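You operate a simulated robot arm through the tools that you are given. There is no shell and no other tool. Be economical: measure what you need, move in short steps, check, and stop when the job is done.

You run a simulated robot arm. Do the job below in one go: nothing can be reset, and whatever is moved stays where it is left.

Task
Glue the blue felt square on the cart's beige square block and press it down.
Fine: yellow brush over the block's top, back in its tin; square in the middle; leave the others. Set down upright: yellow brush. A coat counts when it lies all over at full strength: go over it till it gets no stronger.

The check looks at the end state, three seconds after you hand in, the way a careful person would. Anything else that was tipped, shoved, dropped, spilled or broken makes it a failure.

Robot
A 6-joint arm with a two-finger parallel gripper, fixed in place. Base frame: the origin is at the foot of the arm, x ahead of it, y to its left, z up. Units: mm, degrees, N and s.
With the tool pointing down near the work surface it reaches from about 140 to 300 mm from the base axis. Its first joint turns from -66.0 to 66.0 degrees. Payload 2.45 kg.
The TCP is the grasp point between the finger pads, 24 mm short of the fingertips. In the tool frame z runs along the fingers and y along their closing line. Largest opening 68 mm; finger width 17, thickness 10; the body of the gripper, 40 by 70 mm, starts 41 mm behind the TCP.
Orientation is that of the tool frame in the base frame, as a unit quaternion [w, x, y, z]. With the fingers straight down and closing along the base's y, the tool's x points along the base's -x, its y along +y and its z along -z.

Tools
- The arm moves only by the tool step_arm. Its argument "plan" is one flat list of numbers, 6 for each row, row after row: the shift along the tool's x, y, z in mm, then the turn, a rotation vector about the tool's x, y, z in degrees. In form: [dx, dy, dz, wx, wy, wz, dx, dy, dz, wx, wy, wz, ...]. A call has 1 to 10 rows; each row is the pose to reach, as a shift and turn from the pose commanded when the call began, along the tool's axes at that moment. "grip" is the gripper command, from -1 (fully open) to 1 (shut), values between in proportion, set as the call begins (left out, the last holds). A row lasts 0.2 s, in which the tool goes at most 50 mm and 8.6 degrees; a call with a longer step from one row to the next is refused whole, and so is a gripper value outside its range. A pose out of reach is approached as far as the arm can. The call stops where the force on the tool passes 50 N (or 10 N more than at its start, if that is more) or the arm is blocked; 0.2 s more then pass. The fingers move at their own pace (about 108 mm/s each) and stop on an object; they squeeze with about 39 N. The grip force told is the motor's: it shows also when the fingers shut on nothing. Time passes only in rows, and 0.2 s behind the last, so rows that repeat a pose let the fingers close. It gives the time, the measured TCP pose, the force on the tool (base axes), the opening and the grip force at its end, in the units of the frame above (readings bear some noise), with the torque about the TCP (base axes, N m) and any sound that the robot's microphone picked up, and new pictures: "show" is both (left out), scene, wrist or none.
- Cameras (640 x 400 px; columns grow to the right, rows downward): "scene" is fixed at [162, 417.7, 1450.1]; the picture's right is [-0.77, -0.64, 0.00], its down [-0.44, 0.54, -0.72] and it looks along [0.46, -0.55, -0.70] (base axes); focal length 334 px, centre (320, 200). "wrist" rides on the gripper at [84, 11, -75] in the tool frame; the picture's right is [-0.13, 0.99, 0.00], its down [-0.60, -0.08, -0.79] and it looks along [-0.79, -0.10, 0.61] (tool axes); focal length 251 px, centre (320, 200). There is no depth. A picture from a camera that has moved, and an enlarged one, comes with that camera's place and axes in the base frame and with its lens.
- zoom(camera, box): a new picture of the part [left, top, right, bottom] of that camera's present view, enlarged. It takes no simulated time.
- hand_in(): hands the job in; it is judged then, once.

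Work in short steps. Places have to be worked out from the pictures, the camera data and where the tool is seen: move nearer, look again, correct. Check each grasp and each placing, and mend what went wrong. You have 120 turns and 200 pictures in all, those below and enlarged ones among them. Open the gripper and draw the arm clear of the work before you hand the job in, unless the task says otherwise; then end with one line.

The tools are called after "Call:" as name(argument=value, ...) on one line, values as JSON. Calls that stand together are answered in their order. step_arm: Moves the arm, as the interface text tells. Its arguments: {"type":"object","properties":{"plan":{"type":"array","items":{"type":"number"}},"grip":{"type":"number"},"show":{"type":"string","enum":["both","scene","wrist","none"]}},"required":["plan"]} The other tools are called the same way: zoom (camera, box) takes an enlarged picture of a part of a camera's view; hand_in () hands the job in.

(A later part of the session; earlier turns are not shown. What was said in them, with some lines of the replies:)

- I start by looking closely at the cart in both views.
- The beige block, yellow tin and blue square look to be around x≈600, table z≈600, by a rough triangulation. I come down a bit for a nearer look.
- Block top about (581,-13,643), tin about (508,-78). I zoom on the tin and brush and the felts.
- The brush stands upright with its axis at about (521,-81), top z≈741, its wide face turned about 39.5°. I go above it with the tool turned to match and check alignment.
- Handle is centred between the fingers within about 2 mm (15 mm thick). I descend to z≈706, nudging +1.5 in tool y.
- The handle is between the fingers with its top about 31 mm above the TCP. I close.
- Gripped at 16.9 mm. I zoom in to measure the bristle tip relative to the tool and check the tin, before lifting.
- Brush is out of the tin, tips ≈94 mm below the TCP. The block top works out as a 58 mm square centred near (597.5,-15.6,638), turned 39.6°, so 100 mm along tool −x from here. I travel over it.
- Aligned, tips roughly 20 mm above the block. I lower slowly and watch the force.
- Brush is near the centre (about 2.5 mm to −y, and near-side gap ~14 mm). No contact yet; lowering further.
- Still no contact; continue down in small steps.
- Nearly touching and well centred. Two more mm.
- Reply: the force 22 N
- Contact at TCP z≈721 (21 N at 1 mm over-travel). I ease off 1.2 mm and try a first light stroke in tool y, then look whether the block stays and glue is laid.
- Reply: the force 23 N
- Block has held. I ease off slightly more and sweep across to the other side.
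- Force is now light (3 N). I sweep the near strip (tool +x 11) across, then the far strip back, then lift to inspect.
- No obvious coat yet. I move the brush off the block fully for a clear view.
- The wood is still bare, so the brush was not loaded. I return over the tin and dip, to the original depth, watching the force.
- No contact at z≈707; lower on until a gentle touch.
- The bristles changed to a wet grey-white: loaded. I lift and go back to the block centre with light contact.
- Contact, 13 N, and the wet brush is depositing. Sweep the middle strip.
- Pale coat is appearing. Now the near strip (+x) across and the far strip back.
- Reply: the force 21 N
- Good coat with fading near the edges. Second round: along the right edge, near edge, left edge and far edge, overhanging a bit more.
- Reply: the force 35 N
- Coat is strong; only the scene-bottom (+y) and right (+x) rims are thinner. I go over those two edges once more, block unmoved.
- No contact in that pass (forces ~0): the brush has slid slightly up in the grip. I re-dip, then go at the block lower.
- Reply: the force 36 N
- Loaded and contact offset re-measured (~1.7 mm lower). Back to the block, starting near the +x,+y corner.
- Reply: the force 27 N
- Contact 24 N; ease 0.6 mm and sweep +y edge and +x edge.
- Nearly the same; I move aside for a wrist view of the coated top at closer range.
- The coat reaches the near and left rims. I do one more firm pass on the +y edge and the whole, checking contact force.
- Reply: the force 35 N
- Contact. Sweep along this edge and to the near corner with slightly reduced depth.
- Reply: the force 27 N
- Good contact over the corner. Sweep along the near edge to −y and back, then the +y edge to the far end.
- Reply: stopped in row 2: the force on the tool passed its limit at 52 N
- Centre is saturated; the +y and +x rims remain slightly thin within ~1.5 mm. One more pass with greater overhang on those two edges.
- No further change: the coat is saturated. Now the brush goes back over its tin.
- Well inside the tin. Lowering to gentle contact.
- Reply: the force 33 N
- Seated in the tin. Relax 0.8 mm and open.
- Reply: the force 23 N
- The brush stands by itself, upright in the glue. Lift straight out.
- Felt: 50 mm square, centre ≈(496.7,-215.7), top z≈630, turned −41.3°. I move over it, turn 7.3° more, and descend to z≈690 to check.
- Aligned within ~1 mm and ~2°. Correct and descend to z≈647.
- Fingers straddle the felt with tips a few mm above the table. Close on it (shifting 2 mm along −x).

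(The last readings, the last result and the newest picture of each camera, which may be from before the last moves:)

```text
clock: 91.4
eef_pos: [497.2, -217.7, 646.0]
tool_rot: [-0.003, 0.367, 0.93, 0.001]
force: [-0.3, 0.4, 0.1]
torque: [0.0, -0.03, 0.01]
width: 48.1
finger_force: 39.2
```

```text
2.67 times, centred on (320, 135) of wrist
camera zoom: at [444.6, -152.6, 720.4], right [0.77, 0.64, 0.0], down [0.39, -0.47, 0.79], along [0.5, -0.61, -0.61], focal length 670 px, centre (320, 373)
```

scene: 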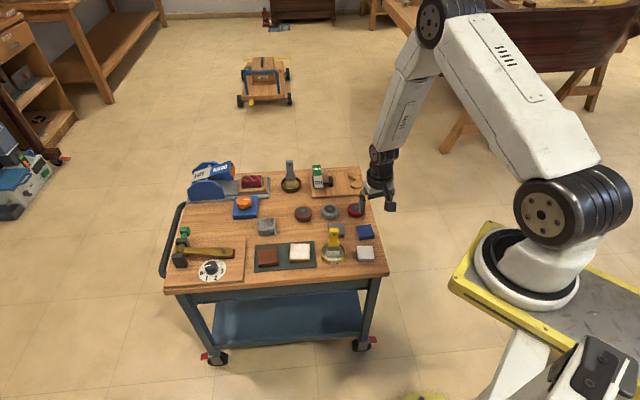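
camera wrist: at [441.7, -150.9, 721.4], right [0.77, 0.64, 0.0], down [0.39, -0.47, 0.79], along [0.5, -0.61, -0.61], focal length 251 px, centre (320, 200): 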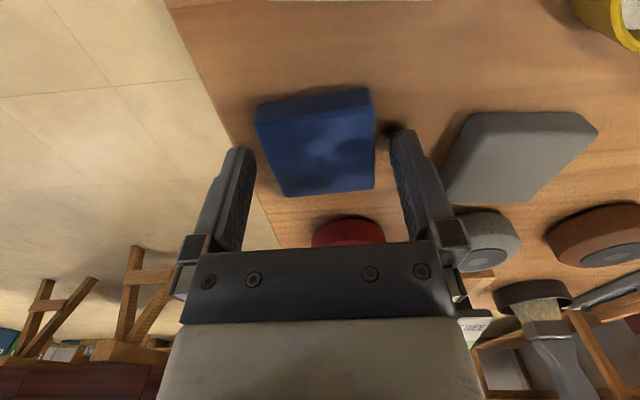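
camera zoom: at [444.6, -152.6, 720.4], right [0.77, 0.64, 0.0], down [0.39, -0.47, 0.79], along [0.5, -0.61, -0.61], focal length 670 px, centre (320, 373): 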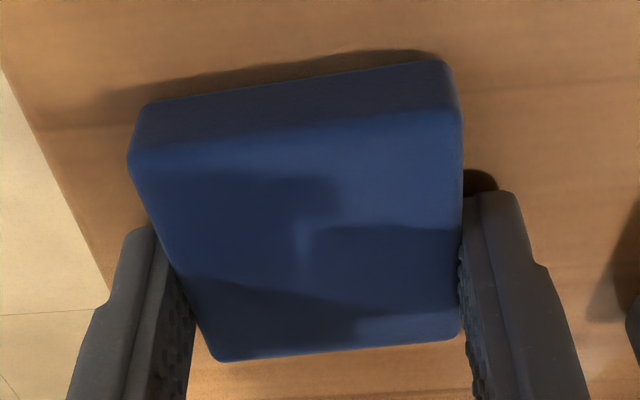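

Gripped at 48 mm, centred. Lift high (above the brush) before travelling.

Call:
step_arm(plan=[0, 0, -15, 0, 0, 0, 0, 0, -50, 0, 0, 0, 0, 0, -90, 0, 0, 0, 0, 0, -130, 0, 0, 0, 0, 0, -165, 0, 0, 0, 0, 0, -165, 0, 0, 0], show="wrist")

```text
clock: 92.8
eef_pos: [497.2, -222.9, 812.0]
tool_rot: [-0.002, 0.368, 0.93, 0.0]
force: [0.6, -0.1, 0.7]
torque: [-0.04, 0.0, 0.0]
width: 48.2
finger_force: 39.1
camera wrist: at [444.8, -157.7, 887.3], right [0.77, 0.64, 0.0], down [0.39, -0.47, 0.79], along [0.5, -0.61, -0.61], focal length 251 px, centre (320, 200)
```

wrist: 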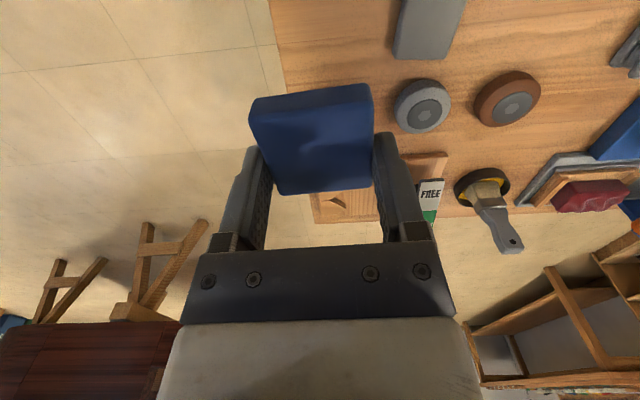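

Travel toward the block, stopping ~45 mm short on the camera side, to look.

Call:
step_arm(plan=[18, 38, 0, 0, 0, 2, 37, 76, 0, 0, 0, 4, 55, 114, 0, 0, 0, 6, 74, 152, 0, 0, 0, 7.35, 92, 190, 0, 0, 0, 7.35, 110.8, 223.7, 0, 0, 0, 7.35, 110.8, 223.7, 30, 0, 0, 7.35, 110.8, 223.7, 60, 0, 0, 7.35, 110.8, 223.7, 60, 0, 0, 7.35])

Call:
zoom(camera="wrist", box=[220, 0, 420, 125])

```text
clock: 94.8
eef_pos: [568.7, 19.6, 750.8]
tool_rot: [-0.001, 0.427, 0.904, 0.001]
force: [0.2, 0.4, -0.2]
torque: [0.02, -0.01, -0.02]
width: 48.2
finger_force: 39.3
camera wrist: at [525.9, 90.9, 825.3], right [0.85, 0.53, 0.0], down [0.33, -0.52, 0.79], along [0.42, -0.67, -0.61], focal length 251 px, centre (320, 200)
```

scene: 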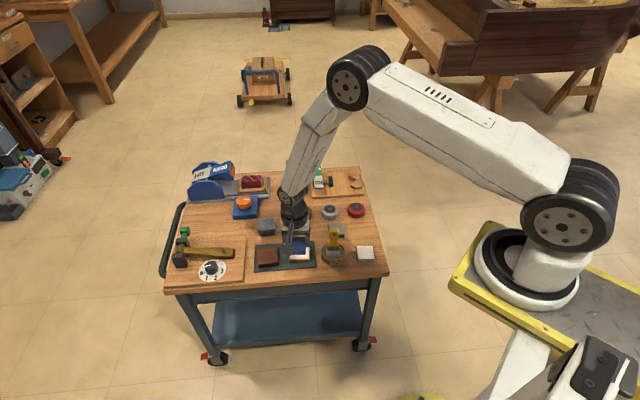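
wrist: 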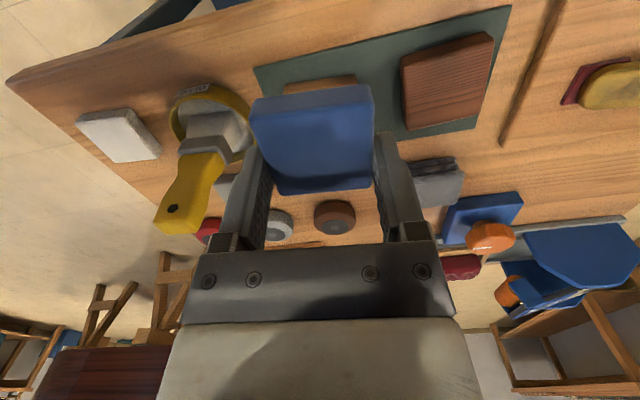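

```text
3.20 times, centred on (320, 62) of wrist
camera zoom: at [525.9, 90.9, 825.3], right [0.85, 0.53, 0.0], down [0.33, -0.52, 0.79], along [0.42, -0.67, -0.61], focal length 805 px, centre (320, 640)
```

zoom: 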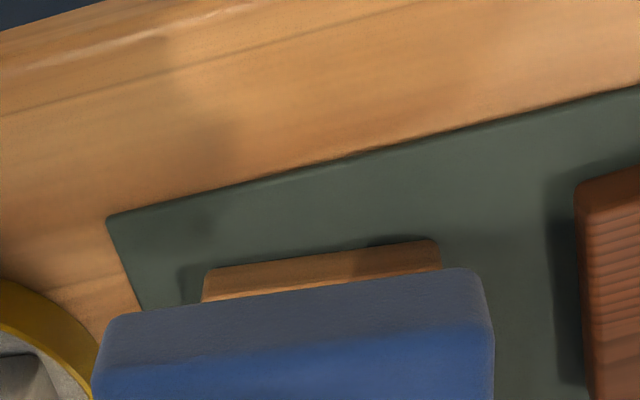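

Block edges agree with the estimate within 2–3 mm. I move over it and hover ~10 mm above, then align by pictures.

Call:
step_arm(plan=[-25, 0, 10, 0, 0, 0, -45, 0, 25, 0, 0, 0, -45, 0, 50, 0, 0, 0, -45, 0, 66, 0, 0, 0, -45, 0, 74, 0, 0, 0, -45, 0, 74, 0, 0, 0], show="wrist")

Call:
zoom(camera="wrist", box=[220, 20, 420, 145])

Call:
zoom(camera="scene", box=[268, 230, 332, 270])

```text
clock: 96.2
eef_pos: [598.7, -12.6, 674.2]
tool_rot: [-0.002, 0.426, 0.905, 0.0]
force: [0.8, 0.2, 0.1]
torque: [0.0, 0.0, -0.01]
width: 48.0
finger_force: 38.9
camera wrist: at [554.5, 57.8, 750.0], right [0.85, 0.53, 0.0], down [0.33, -0.52, 0.79], along [0.42, -0.67, -0.61], focal length 251 px, centre (320, 200)
```

wrist: 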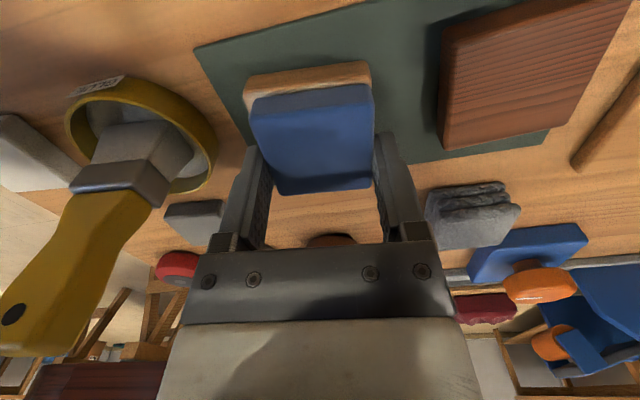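

```text
3.20 times, centred on (320, 82) of wrist
camera zoom: at [554.5, 57.8, 750.0], right [0.85, 0.53, 0.0], down [0.33, -0.52, 0.79], along [0.42, -0.67, -0.61], focal length 805 px, centre (320, 576)
```

zoom: 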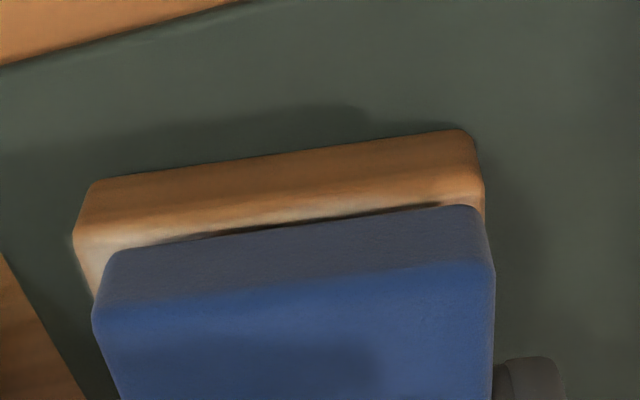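

```text
10.00 times, centred on (300, 250) of scene
camera zoom: at [162.0, 417.7, 1450.1], right [-0.77, -0.64, 0.0], down [-0.44, 0.54, -0.72], along [0.46, -0.55, -0.7], focal length 3342 px, centre (520, -300)
```

zoom: 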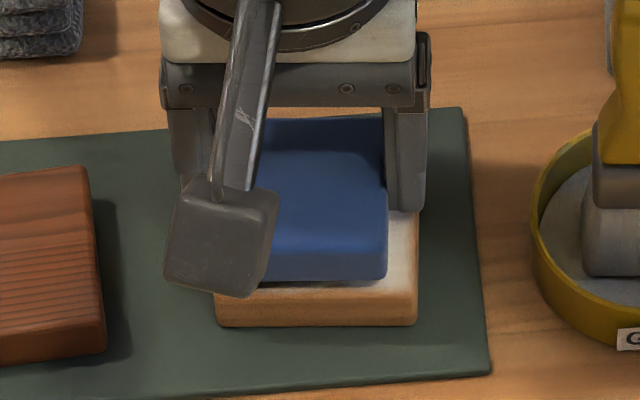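

Both views show the felt ~3 mm too far to tool +y and ~4 mm too near the camera side. Correct and lower 4 mm, then re-check.

Call:
step_arm(plan=[-2, -1.5, 0, 0, 0, 0, -4, -3, 0, 0, 0, 0, -4, -3, 4, 0, 0, 0, -4, -3, 4, 0, 0, 0], show="none")

Call:
zoom(camera="wrist", box=[220, 20, 420, 145])

Call:
zoom(camera="scene", box=[276, 237, 324, 267])

```text
clock: 97.2
eef_pos: [597.5, -17.8, 671.2]
tool_rot: [-0.003, 0.426, 0.904, 0.001]
force: [-0.4, 0.4, 0.0]
torque: [0.0, -0.01, 0.01]
width: 48.1
finger_force: 39.0
```

```text
3.20 times, centred on (320, 82) of wrist
camera zoom: at [554.5, 53.2, 746.9], right [0.85, 0.53, 0.0], down [0.33, -0.52, 0.79], along [0.42, -0.67, -0.61], focal length 805 px, centre (320, 576)
```

zoom: 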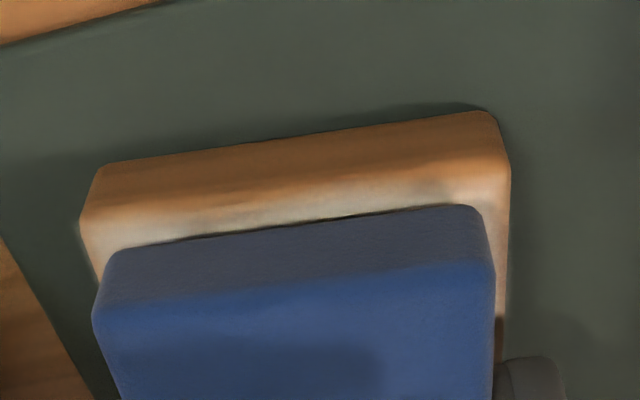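

```text
13.33 times, centred on (300, 252) of scene
camera zoom: at [162.0, 417.7, 1450.1], right [-0.77, -0.64, 0.0], down [-0.44, 0.54, -0.72], along [0.46, -0.55, -0.7], focal length 4455 px, centre (587, -493)
```

zoom: 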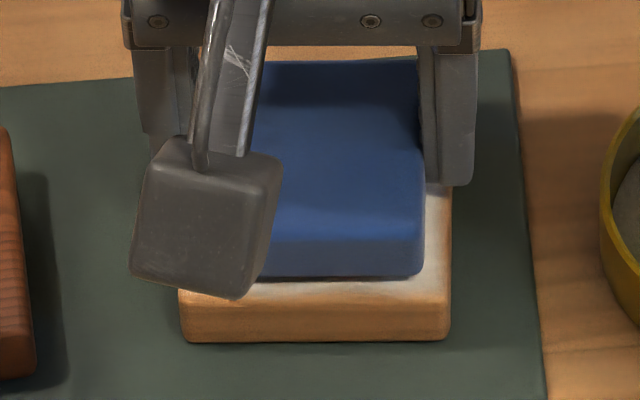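

Now centred in both views (≈4 mm rim all round). Lower slowly to contact.

Call:
step_arm(plan=[0, 0, 1, 0, 0, 0, 0, 0, 2, 0, 0, 0, 0, 0, 2, 0, 0, 0], show="none")

Call:
step_arm(plan=[0, 0, 0.7, 0, 0, 0, 0, 0, 1.4, 0, 0, 0, 0, 0, 1.4, 0, 0, 0], show="none")

Call:
zoom(camera="wrist", box=[220, 20, 420, 145])

```text
clock: 98.0
eef_pos: [597.2, -17.3, 670.0]
tool_rot: [-0.002, 0.427, 0.904, 0.001]
force: [-0.3, -1.1, -0.1]
torque: [0.03, -0.03, -0.01]
width: 48.3
finger_force: 38.6
```

```text
clock: 98.8
eef_pos: [597.2, -18.0, 669.5]
tool_rot: [-0.003, 0.428, 0.904, 0.001]
force: [0.2, 0.9, -1.0]
torque: [0.0, 0.02, -0.02]
width: 48.0
finger_force: 38.8
```

```text
3.20 times, centred on (320, 82) of wrist
camera zoom: at [554.3, 53.6, 744.9], right [0.85, 0.53, 0.0], down [0.33, -0.52, 0.79], along [0.42, -0.67, -0.61], focal length 805 px, centre (320, 576)
```

zoom: 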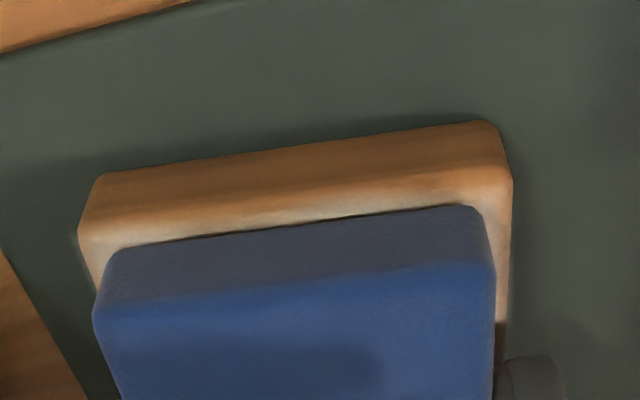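

Call:
step_arm(plan=[0, 0, 0.7, 0, 0, 0, 0, 0, 1.4, 0, 0, 0, 0, 0, 1.4, 0, 0, 0], show="none")

Call:
zoom(camera="wrist", box=[220, 20, 420, 145])

```text
clock: 99.6
eef_pos: [598.0, -18.2, 668.5]
tool_rot: [-0.003, 0.428, 0.904, -0.001]
force: [-0.2, 0.0, -0.2]
torque: [-0.01, -0.02, -0.01]
width: 48.1
finger_force: 39.6
```

```text
3.20 times, centred on (320, 82) of wrist
camera zoom: at [554.9, 52.8, 743.1], right [0.85, 0.53, 0.0], down [0.33, -0.52, 0.79], along [0.42, -0.67, -0.61], focal length 805 px, centre (320, 576)
```

zoom: 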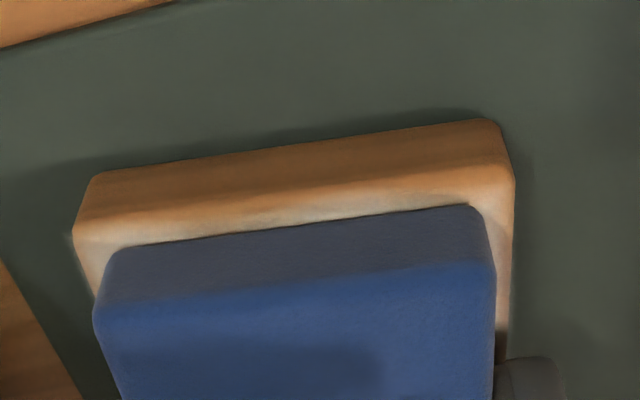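

Call:
step_arm(plan=[0, 0, 0.7, 0, 0, 0, 0, 0, 1.2, 0, 0, 0, 0, 0, 1.2, 0, 0, 0], show="none")

```text
clock: 100.4
eef_pos: [597.9, -17.5, 667.3]
tool_rot: [-0.001, 0.427, 0.904, 0.0]
force: [-0.1, -0.4, 1.2]
torque: [0.06, 0.01, 0.03]
width: 48.3
finger_force: 39.2
```

Call:
step_arm(plan=[0, 0, 0.5, 0, 0, 0, 0, 0, 0.8, 0, 0, 0, 0, 0, 0.8, 0, 0, 0], show="none")

Call:
zoom(camera="scene", box=[276, 237, 324, 267])

Call:
zoom(camera="wrist", box=[220, 20, 420, 145])

```text
clock: 101.2
eef_pos: [598.9, -17.3, 666.6]
tool_rot: [-0.001, 0.427, 0.904, 0.001]
force: [-2.1, -0.9, 10.0]
torque: [0.06, 0.11, 0.0]
width: 48.2
finger_force: 38.7
```

```text
13.33 times, centred on (300, 252) of scene
camera zoom: at [161.8, 417.7, 1450.1], right [-0.77, -0.64, 0.0], down [-0.44, 0.54, -0.72], along [0.46, -0.55, -0.7], focal length 4455 px, centre (587, -493)
```

zoom: 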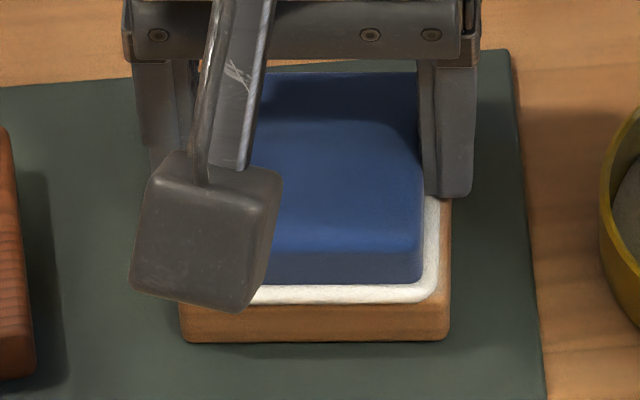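

```text
3.20 times, centred on (320, 82) of wrist
camera zoom: at [554.9, 53.1, 741.9], right [0.85, 0.53, 0.0], down [0.33, -0.52, 0.79], along [0.42, -0.67, -0.61], focal length 805 px, centre (320, 576)
```

zoom: 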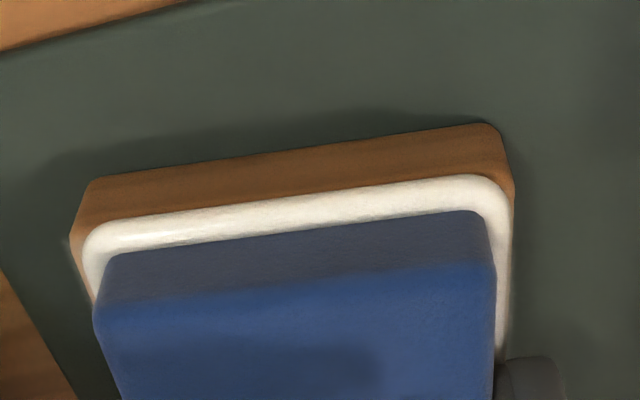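

The felt touches down, glue bead forming around it, well centred. Open the fingers.

Call:
step_arm(plan=[0, 0, 0, 0, 0, 0, 0, 0, 0, 0, 0, 0, 0, 0, 0, 0, 0, 0], grip=-0.75, show="none")

Call:
step_arm(plan=[0, 0, -8, 0, 0, 0, 0, 0, -25, 0, 0, 0, 0, 0, -50, 0, 0, 0, 0, 0, -50, 0, 0, 0], show="wrist")

Call:
zoom(camera="wrist", box=[220, 0, 420, 125])

Call:
zoom(camera="scene", box=[276, 237, 324, 267])

```text
clock: 102.0
eef_pos: [598.5, -17.8, 666.0]
tool_rot: [-0.002, 0.427, 0.904, 0.0]
force: [-0.6, 1.0, 0.0]
torque: [0.03, -0.02, 0.02]
width: 59.3
finger_force: 0.1
```

```text
clock: 103.0
eef_pos: [596.0, -19.2, 716.3]
tool_rot: [-0.003, 0.426, 0.905, 0.0]
force: [-0.6, 0.5, -0.3]
torque: [0.0, 0.02, -0.01]
width: 59.4
finger_force: 0.0
camera wrist: at [552.7, 52.4, 791.1], right [0.85, 0.53, 0.0], down [0.33, -0.52, 0.79], along [0.42, -0.67, -0.61], focal length 251 px, centre (320, 200)
```

wrist: 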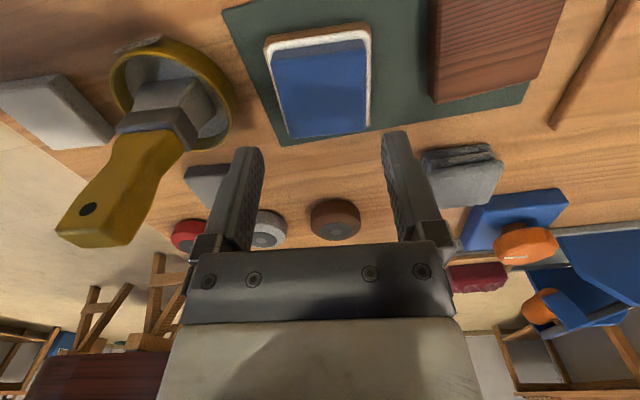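

```text
3.20 times, centred on (320, 62) of wrist
camera zoom: at [552.7, 52.4, 791.1], right [0.85, 0.53, 0.0], down [0.33, -0.52, 0.79], along [0.42, -0.67, -0.61], focal length 805 px, centre (320, 640)
```

zoom: 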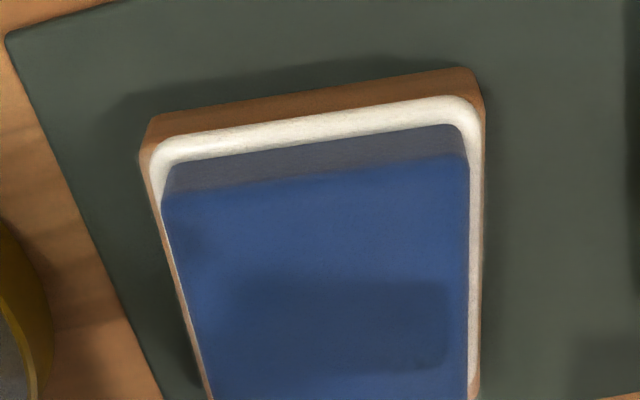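

```text
13.33 times, centred on (300, 252) of scene
camera zoom: at [162.0, 417.7, 1450.1], right [-0.77, -0.64, 0.0], down [-0.44, 0.54, -0.72], along [0.46, -0.55, -0.7], focal length 4455 px, centre (587, -493)
```

zoom: 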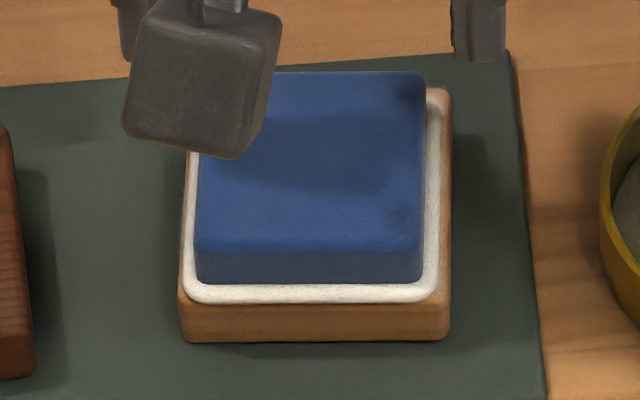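

Felt lies centred (about 1 mm off). Now I bring the fingers to a ~20 mm gap as a pressing foot and descend onto the middle of the felt.

Call:
step_arm(plan=[0, 0, 0, 0, 0, 0, 0, 0, 10, 0, 0, 0, 0, 0, 25, 0, 0, 0, 0, 0, 34, 0, 0, 0, 0, 0, 38, 0, 0, 0, 0, 0, 38, 0, 0, 0], grip=0.41, show="none")

Call:
zoom(camera="wrist", box=[220, 20, 420, 145])

```text
clock: 104.2
eef_pos: [598.4, -18.4, 681.9]
tool_rot: [-0.004, 0.426, 0.905, -0.001]
force: [-9.4, 0.3, 19.3]
torque: [0.04, 0.19, 0.03]
width: 20.0
finger_force: 0.2
stopped in row 6: the force on the tool passed its limit at 55 N (the readings are from after the stop); the commanded pose is now the measured one
```

```text
3.20 times, centred on (320, 82) of wrist
camera zoom: at [555.7, 52.3, 757.4], right [0.85, 0.53, -0.01], down [0.33, -0.52, 0.79], along [0.42, -0.67, -0.61], focal length 805 px, centre (320, 576)
```

zoom: 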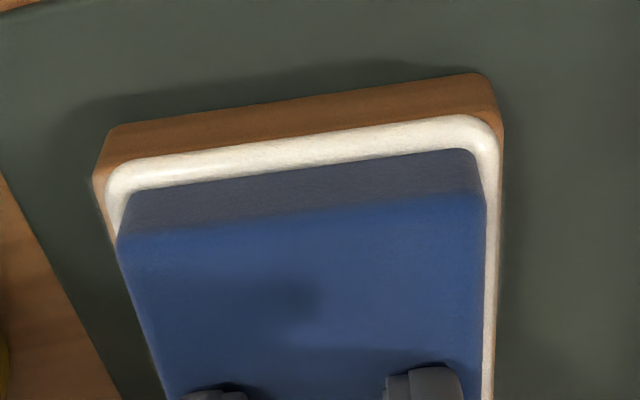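

Contact with the felt top at z≈682; it saw 55 N. Now hold a steady press of about 30 N for ~2 s.

Call:
step_arm(plan=[0, 0, 0.4, 0, 0, 0, 0, 0, 0.6, 0, 0, 0, 0, 0, 0.6, 0, 0, 0, 0, 0, 0.6, 0, 0, 0, 0, 0, 0.6, 0, 0, 0, 0, 0, 0.6, 0, 0, 0, 0, 0, 0.6, 0, 0, 0, 0, 0, 0.6, 0, 0, 0, 0, 0, 0.6, 0, 0, 0, 0, 0, 0.6, 0, 0, 0], show="none")

Call:
zoom(camera="scene", box=[276, 232, 324, 262])

```text
clock: 106.4
eef_pos: [600.0, -19.5, 681.6]
tool_rot: [-0.002, 0.427, 0.904, 0.001]
force: [-7.2, -2.1, 30.8]
torque: [-0.01, 0.16, -0.01]
width: 20.0
finger_force: 0.0
```

```text
13.33 times, centred on (300, 247) of scene
camera zoom: at [161.3, 417.7, 1450.1], right [-0.77, -0.64, 0.0], down [-0.44, 0.54, -0.72], along [0.46, -0.55, -0.7], focal length 4455 px, centre (587, -427)
```

zoom: 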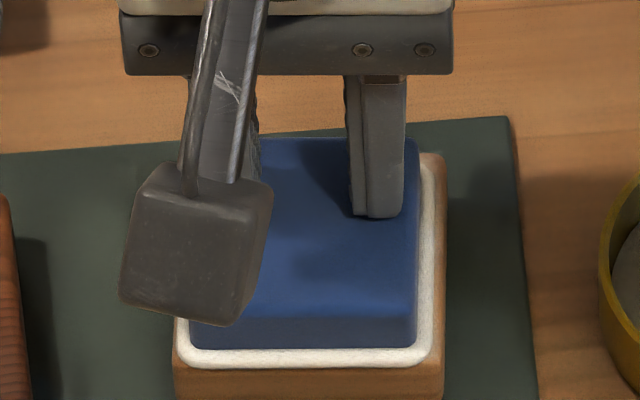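

Pressed at 31 N. Lift away straight up, slowly, and check.

Call:
step_arm(plan=[0, 0, -3, 0, 0, 0, 0, 0, -20, 0, 0, 0, 0, 0, -55, 0, 0, 0, 0, 0, -95, 0, 0, 0, 40, 0, -130, 0, 0, 0, 80, 0, -150, 0, 0, 0, 80, 0, -150, 0, 0, 0], show="both")

Call:
zoom(camera="scene", box=[276, 232, 324, 262])

Call:
zoom(camera="scene", box=[150, 150, 400, 306])

```text
refused: row 5 steps farther than a row can; nothing moved
```

```text
13.33 times, centred on (300, 247) of scene
camera zoom: at [161.3, 417.7, 1450.1], right [-0.77, -0.64, 0.0], down [-0.44, 0.54, -0.72], along [0.46, -0.55, -0.7], focal length 4455 px, centre (587, -427)
```

zoom: 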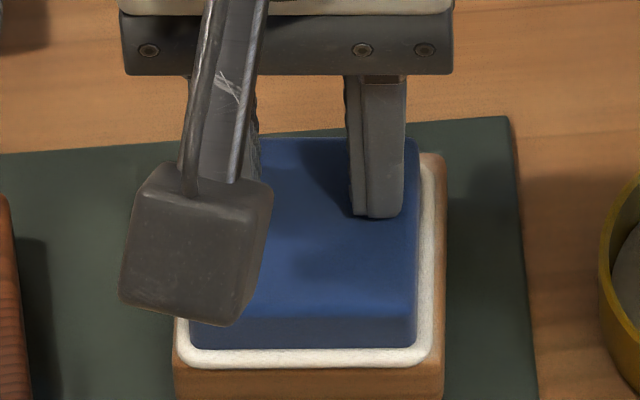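

```text
2.56 times, centred on (275, 228) of scene
camera zoom: at [161.3, 417.7, 1450.1], right [-0.77, -0.64, 0.0], down [-0.44, 0.54, -0.72], along [0.46, -0.55, -0.7], focal length 855 px, centre (435, 128)
```

zoom: 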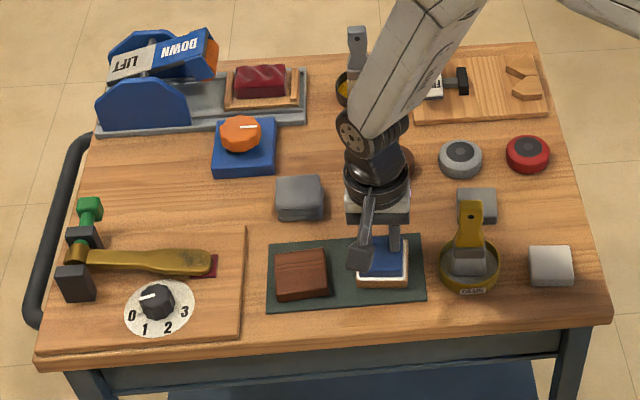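

The lift was refused for step size; I repeat it with shorter steps.

Call:
step_arm(plan=[0, 0, -3, 0, 0, 0, 0, 0, -20, 0, 0, 0, 0, 0, -50, 0, 0, 0, 0, 0, -85, 0, 0, 0, 25, 0, -115, 0, 0, 0, 55, 0, -140, 0, 0, 0, 85, 0, -150, 0, 0, 0, 85, 0, -150, 0, 0, 0], show="both")

Call:
zoom(camera="scene", box=[276, 232, 324, 262])

Call:
zoom(camera="wrist", box=[220, 0, 420, 125])

```text
clock: 108.2
eef_pos: [546.4, 48.1, 835.5]
tool_rot: [-0.003, 0.426, 0.905, -0.001]
force: [-0.5, 0.6, -0.2]
torque: [-0.01, -0.01, -0.01]
width: 19.9
finger_force: 0.0
camera wrist: at [502.6, 119.2, 910.4], right [0.85, 0.53, 0.0], down [0.33, -0.52, 0.79], along [0.42, -0.67, -0.61], focal length 251 px, centre (320, 200)
```

scene: 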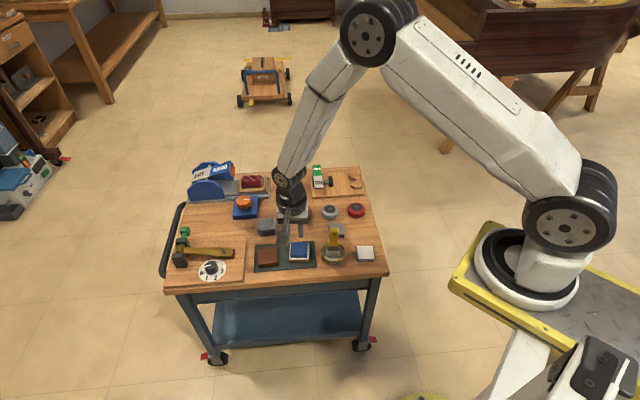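
wrist: 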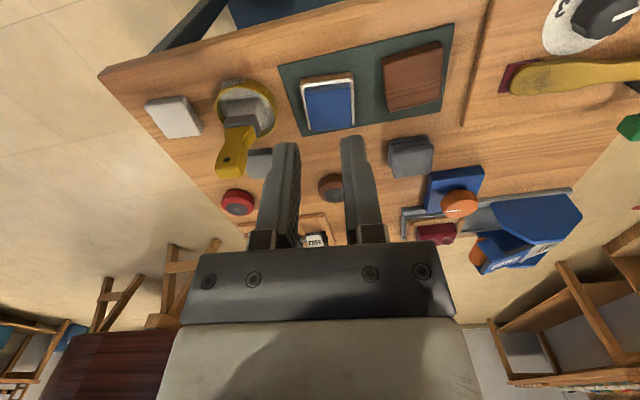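

```text
13.33 times, centred on (300, 247) of scene
camera zoom: at [162.0, 417.7, 1450.1], right [-0.77, -0.64, 0.0], down [-0.44, 0.54, -0.72], along [0.46, -0.55, -0.7], focal length 4455 px, centre (587, -427)
```

zoom: 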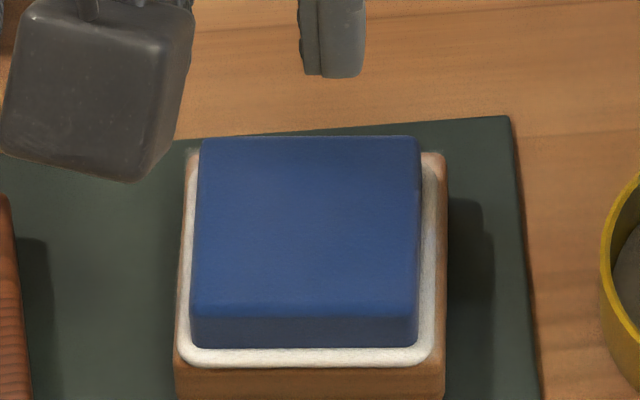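

```text
3.20 times, centred on (320, 62) of wrist
camera zoom: at [502.6, 119.2, 910.4], right [0.85, 0.53, 0.0], down [0.33, -0.52, 0.79], along [0.42, -0.67, -0.61], focal length 805 px, centre (320, 640)
```

zoom: 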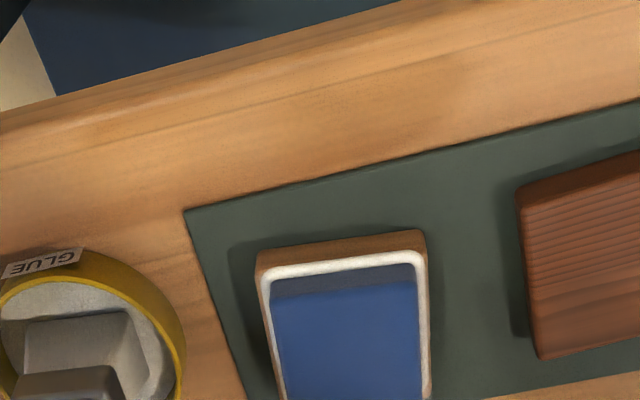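

Felt is flat, centred, with a glue bead all round; brush upright in its tin and everything else in place. I open the gripper and draw clear.

Call:
step_arm(plan=[20, 0, -30, 0, 0, 0, 45, -15, -60, 0, 0, 0, 70, -35, -85, 0, 0, 0, 85, -60, -100, 0, 0, 0, 85, -60, -100, 0, 0, 0], grip=-1, show="scene")

Call:
zoom(camera="scene", box=[240, 190, 400, 290])

```text
clock: 109.4
eef_pos: [445.2, 71.4, 931.4]
tool_rot: [-0.004, 0.426, 0.905, 0.0]
force: [0.2, 0.0, -0.9]
torque: [-0.03, -0.02, 0.02]
width: 68.1
finger_force: 0.0
```

scene: 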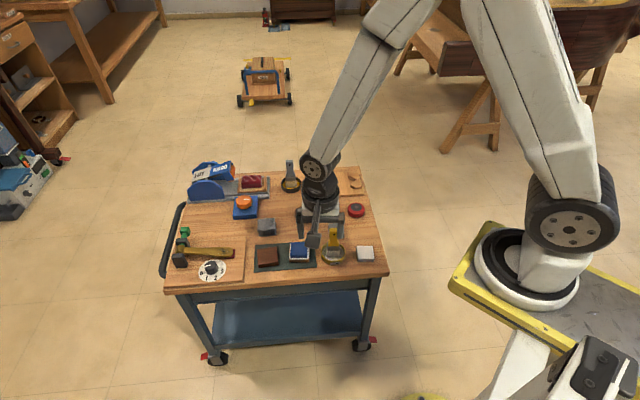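

```text
4.00 times, centred on (320, 240) of scene
camera zoom: at [162.0, 417.7, 1450.1], right [-0.77, -0.64, 0.0], down [-0.44, 0.54, -0.72], along [0.46, -0.55, -0.7], focal length 1337 px, centre (320, 40)
```

zoom: 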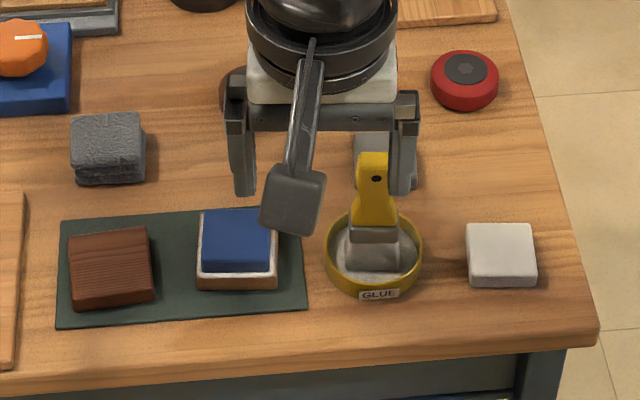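

All is in place and the arm is clear with the gripper open; handing in.

Call:
hand_in()

```text
The job is handed in.
```

The blue felt square is glued and pressed onto the beige block, about 1 mm off centre; the block slid 1–2 mm on its mat during pressing, and the yellow brush stands upright in its tin.
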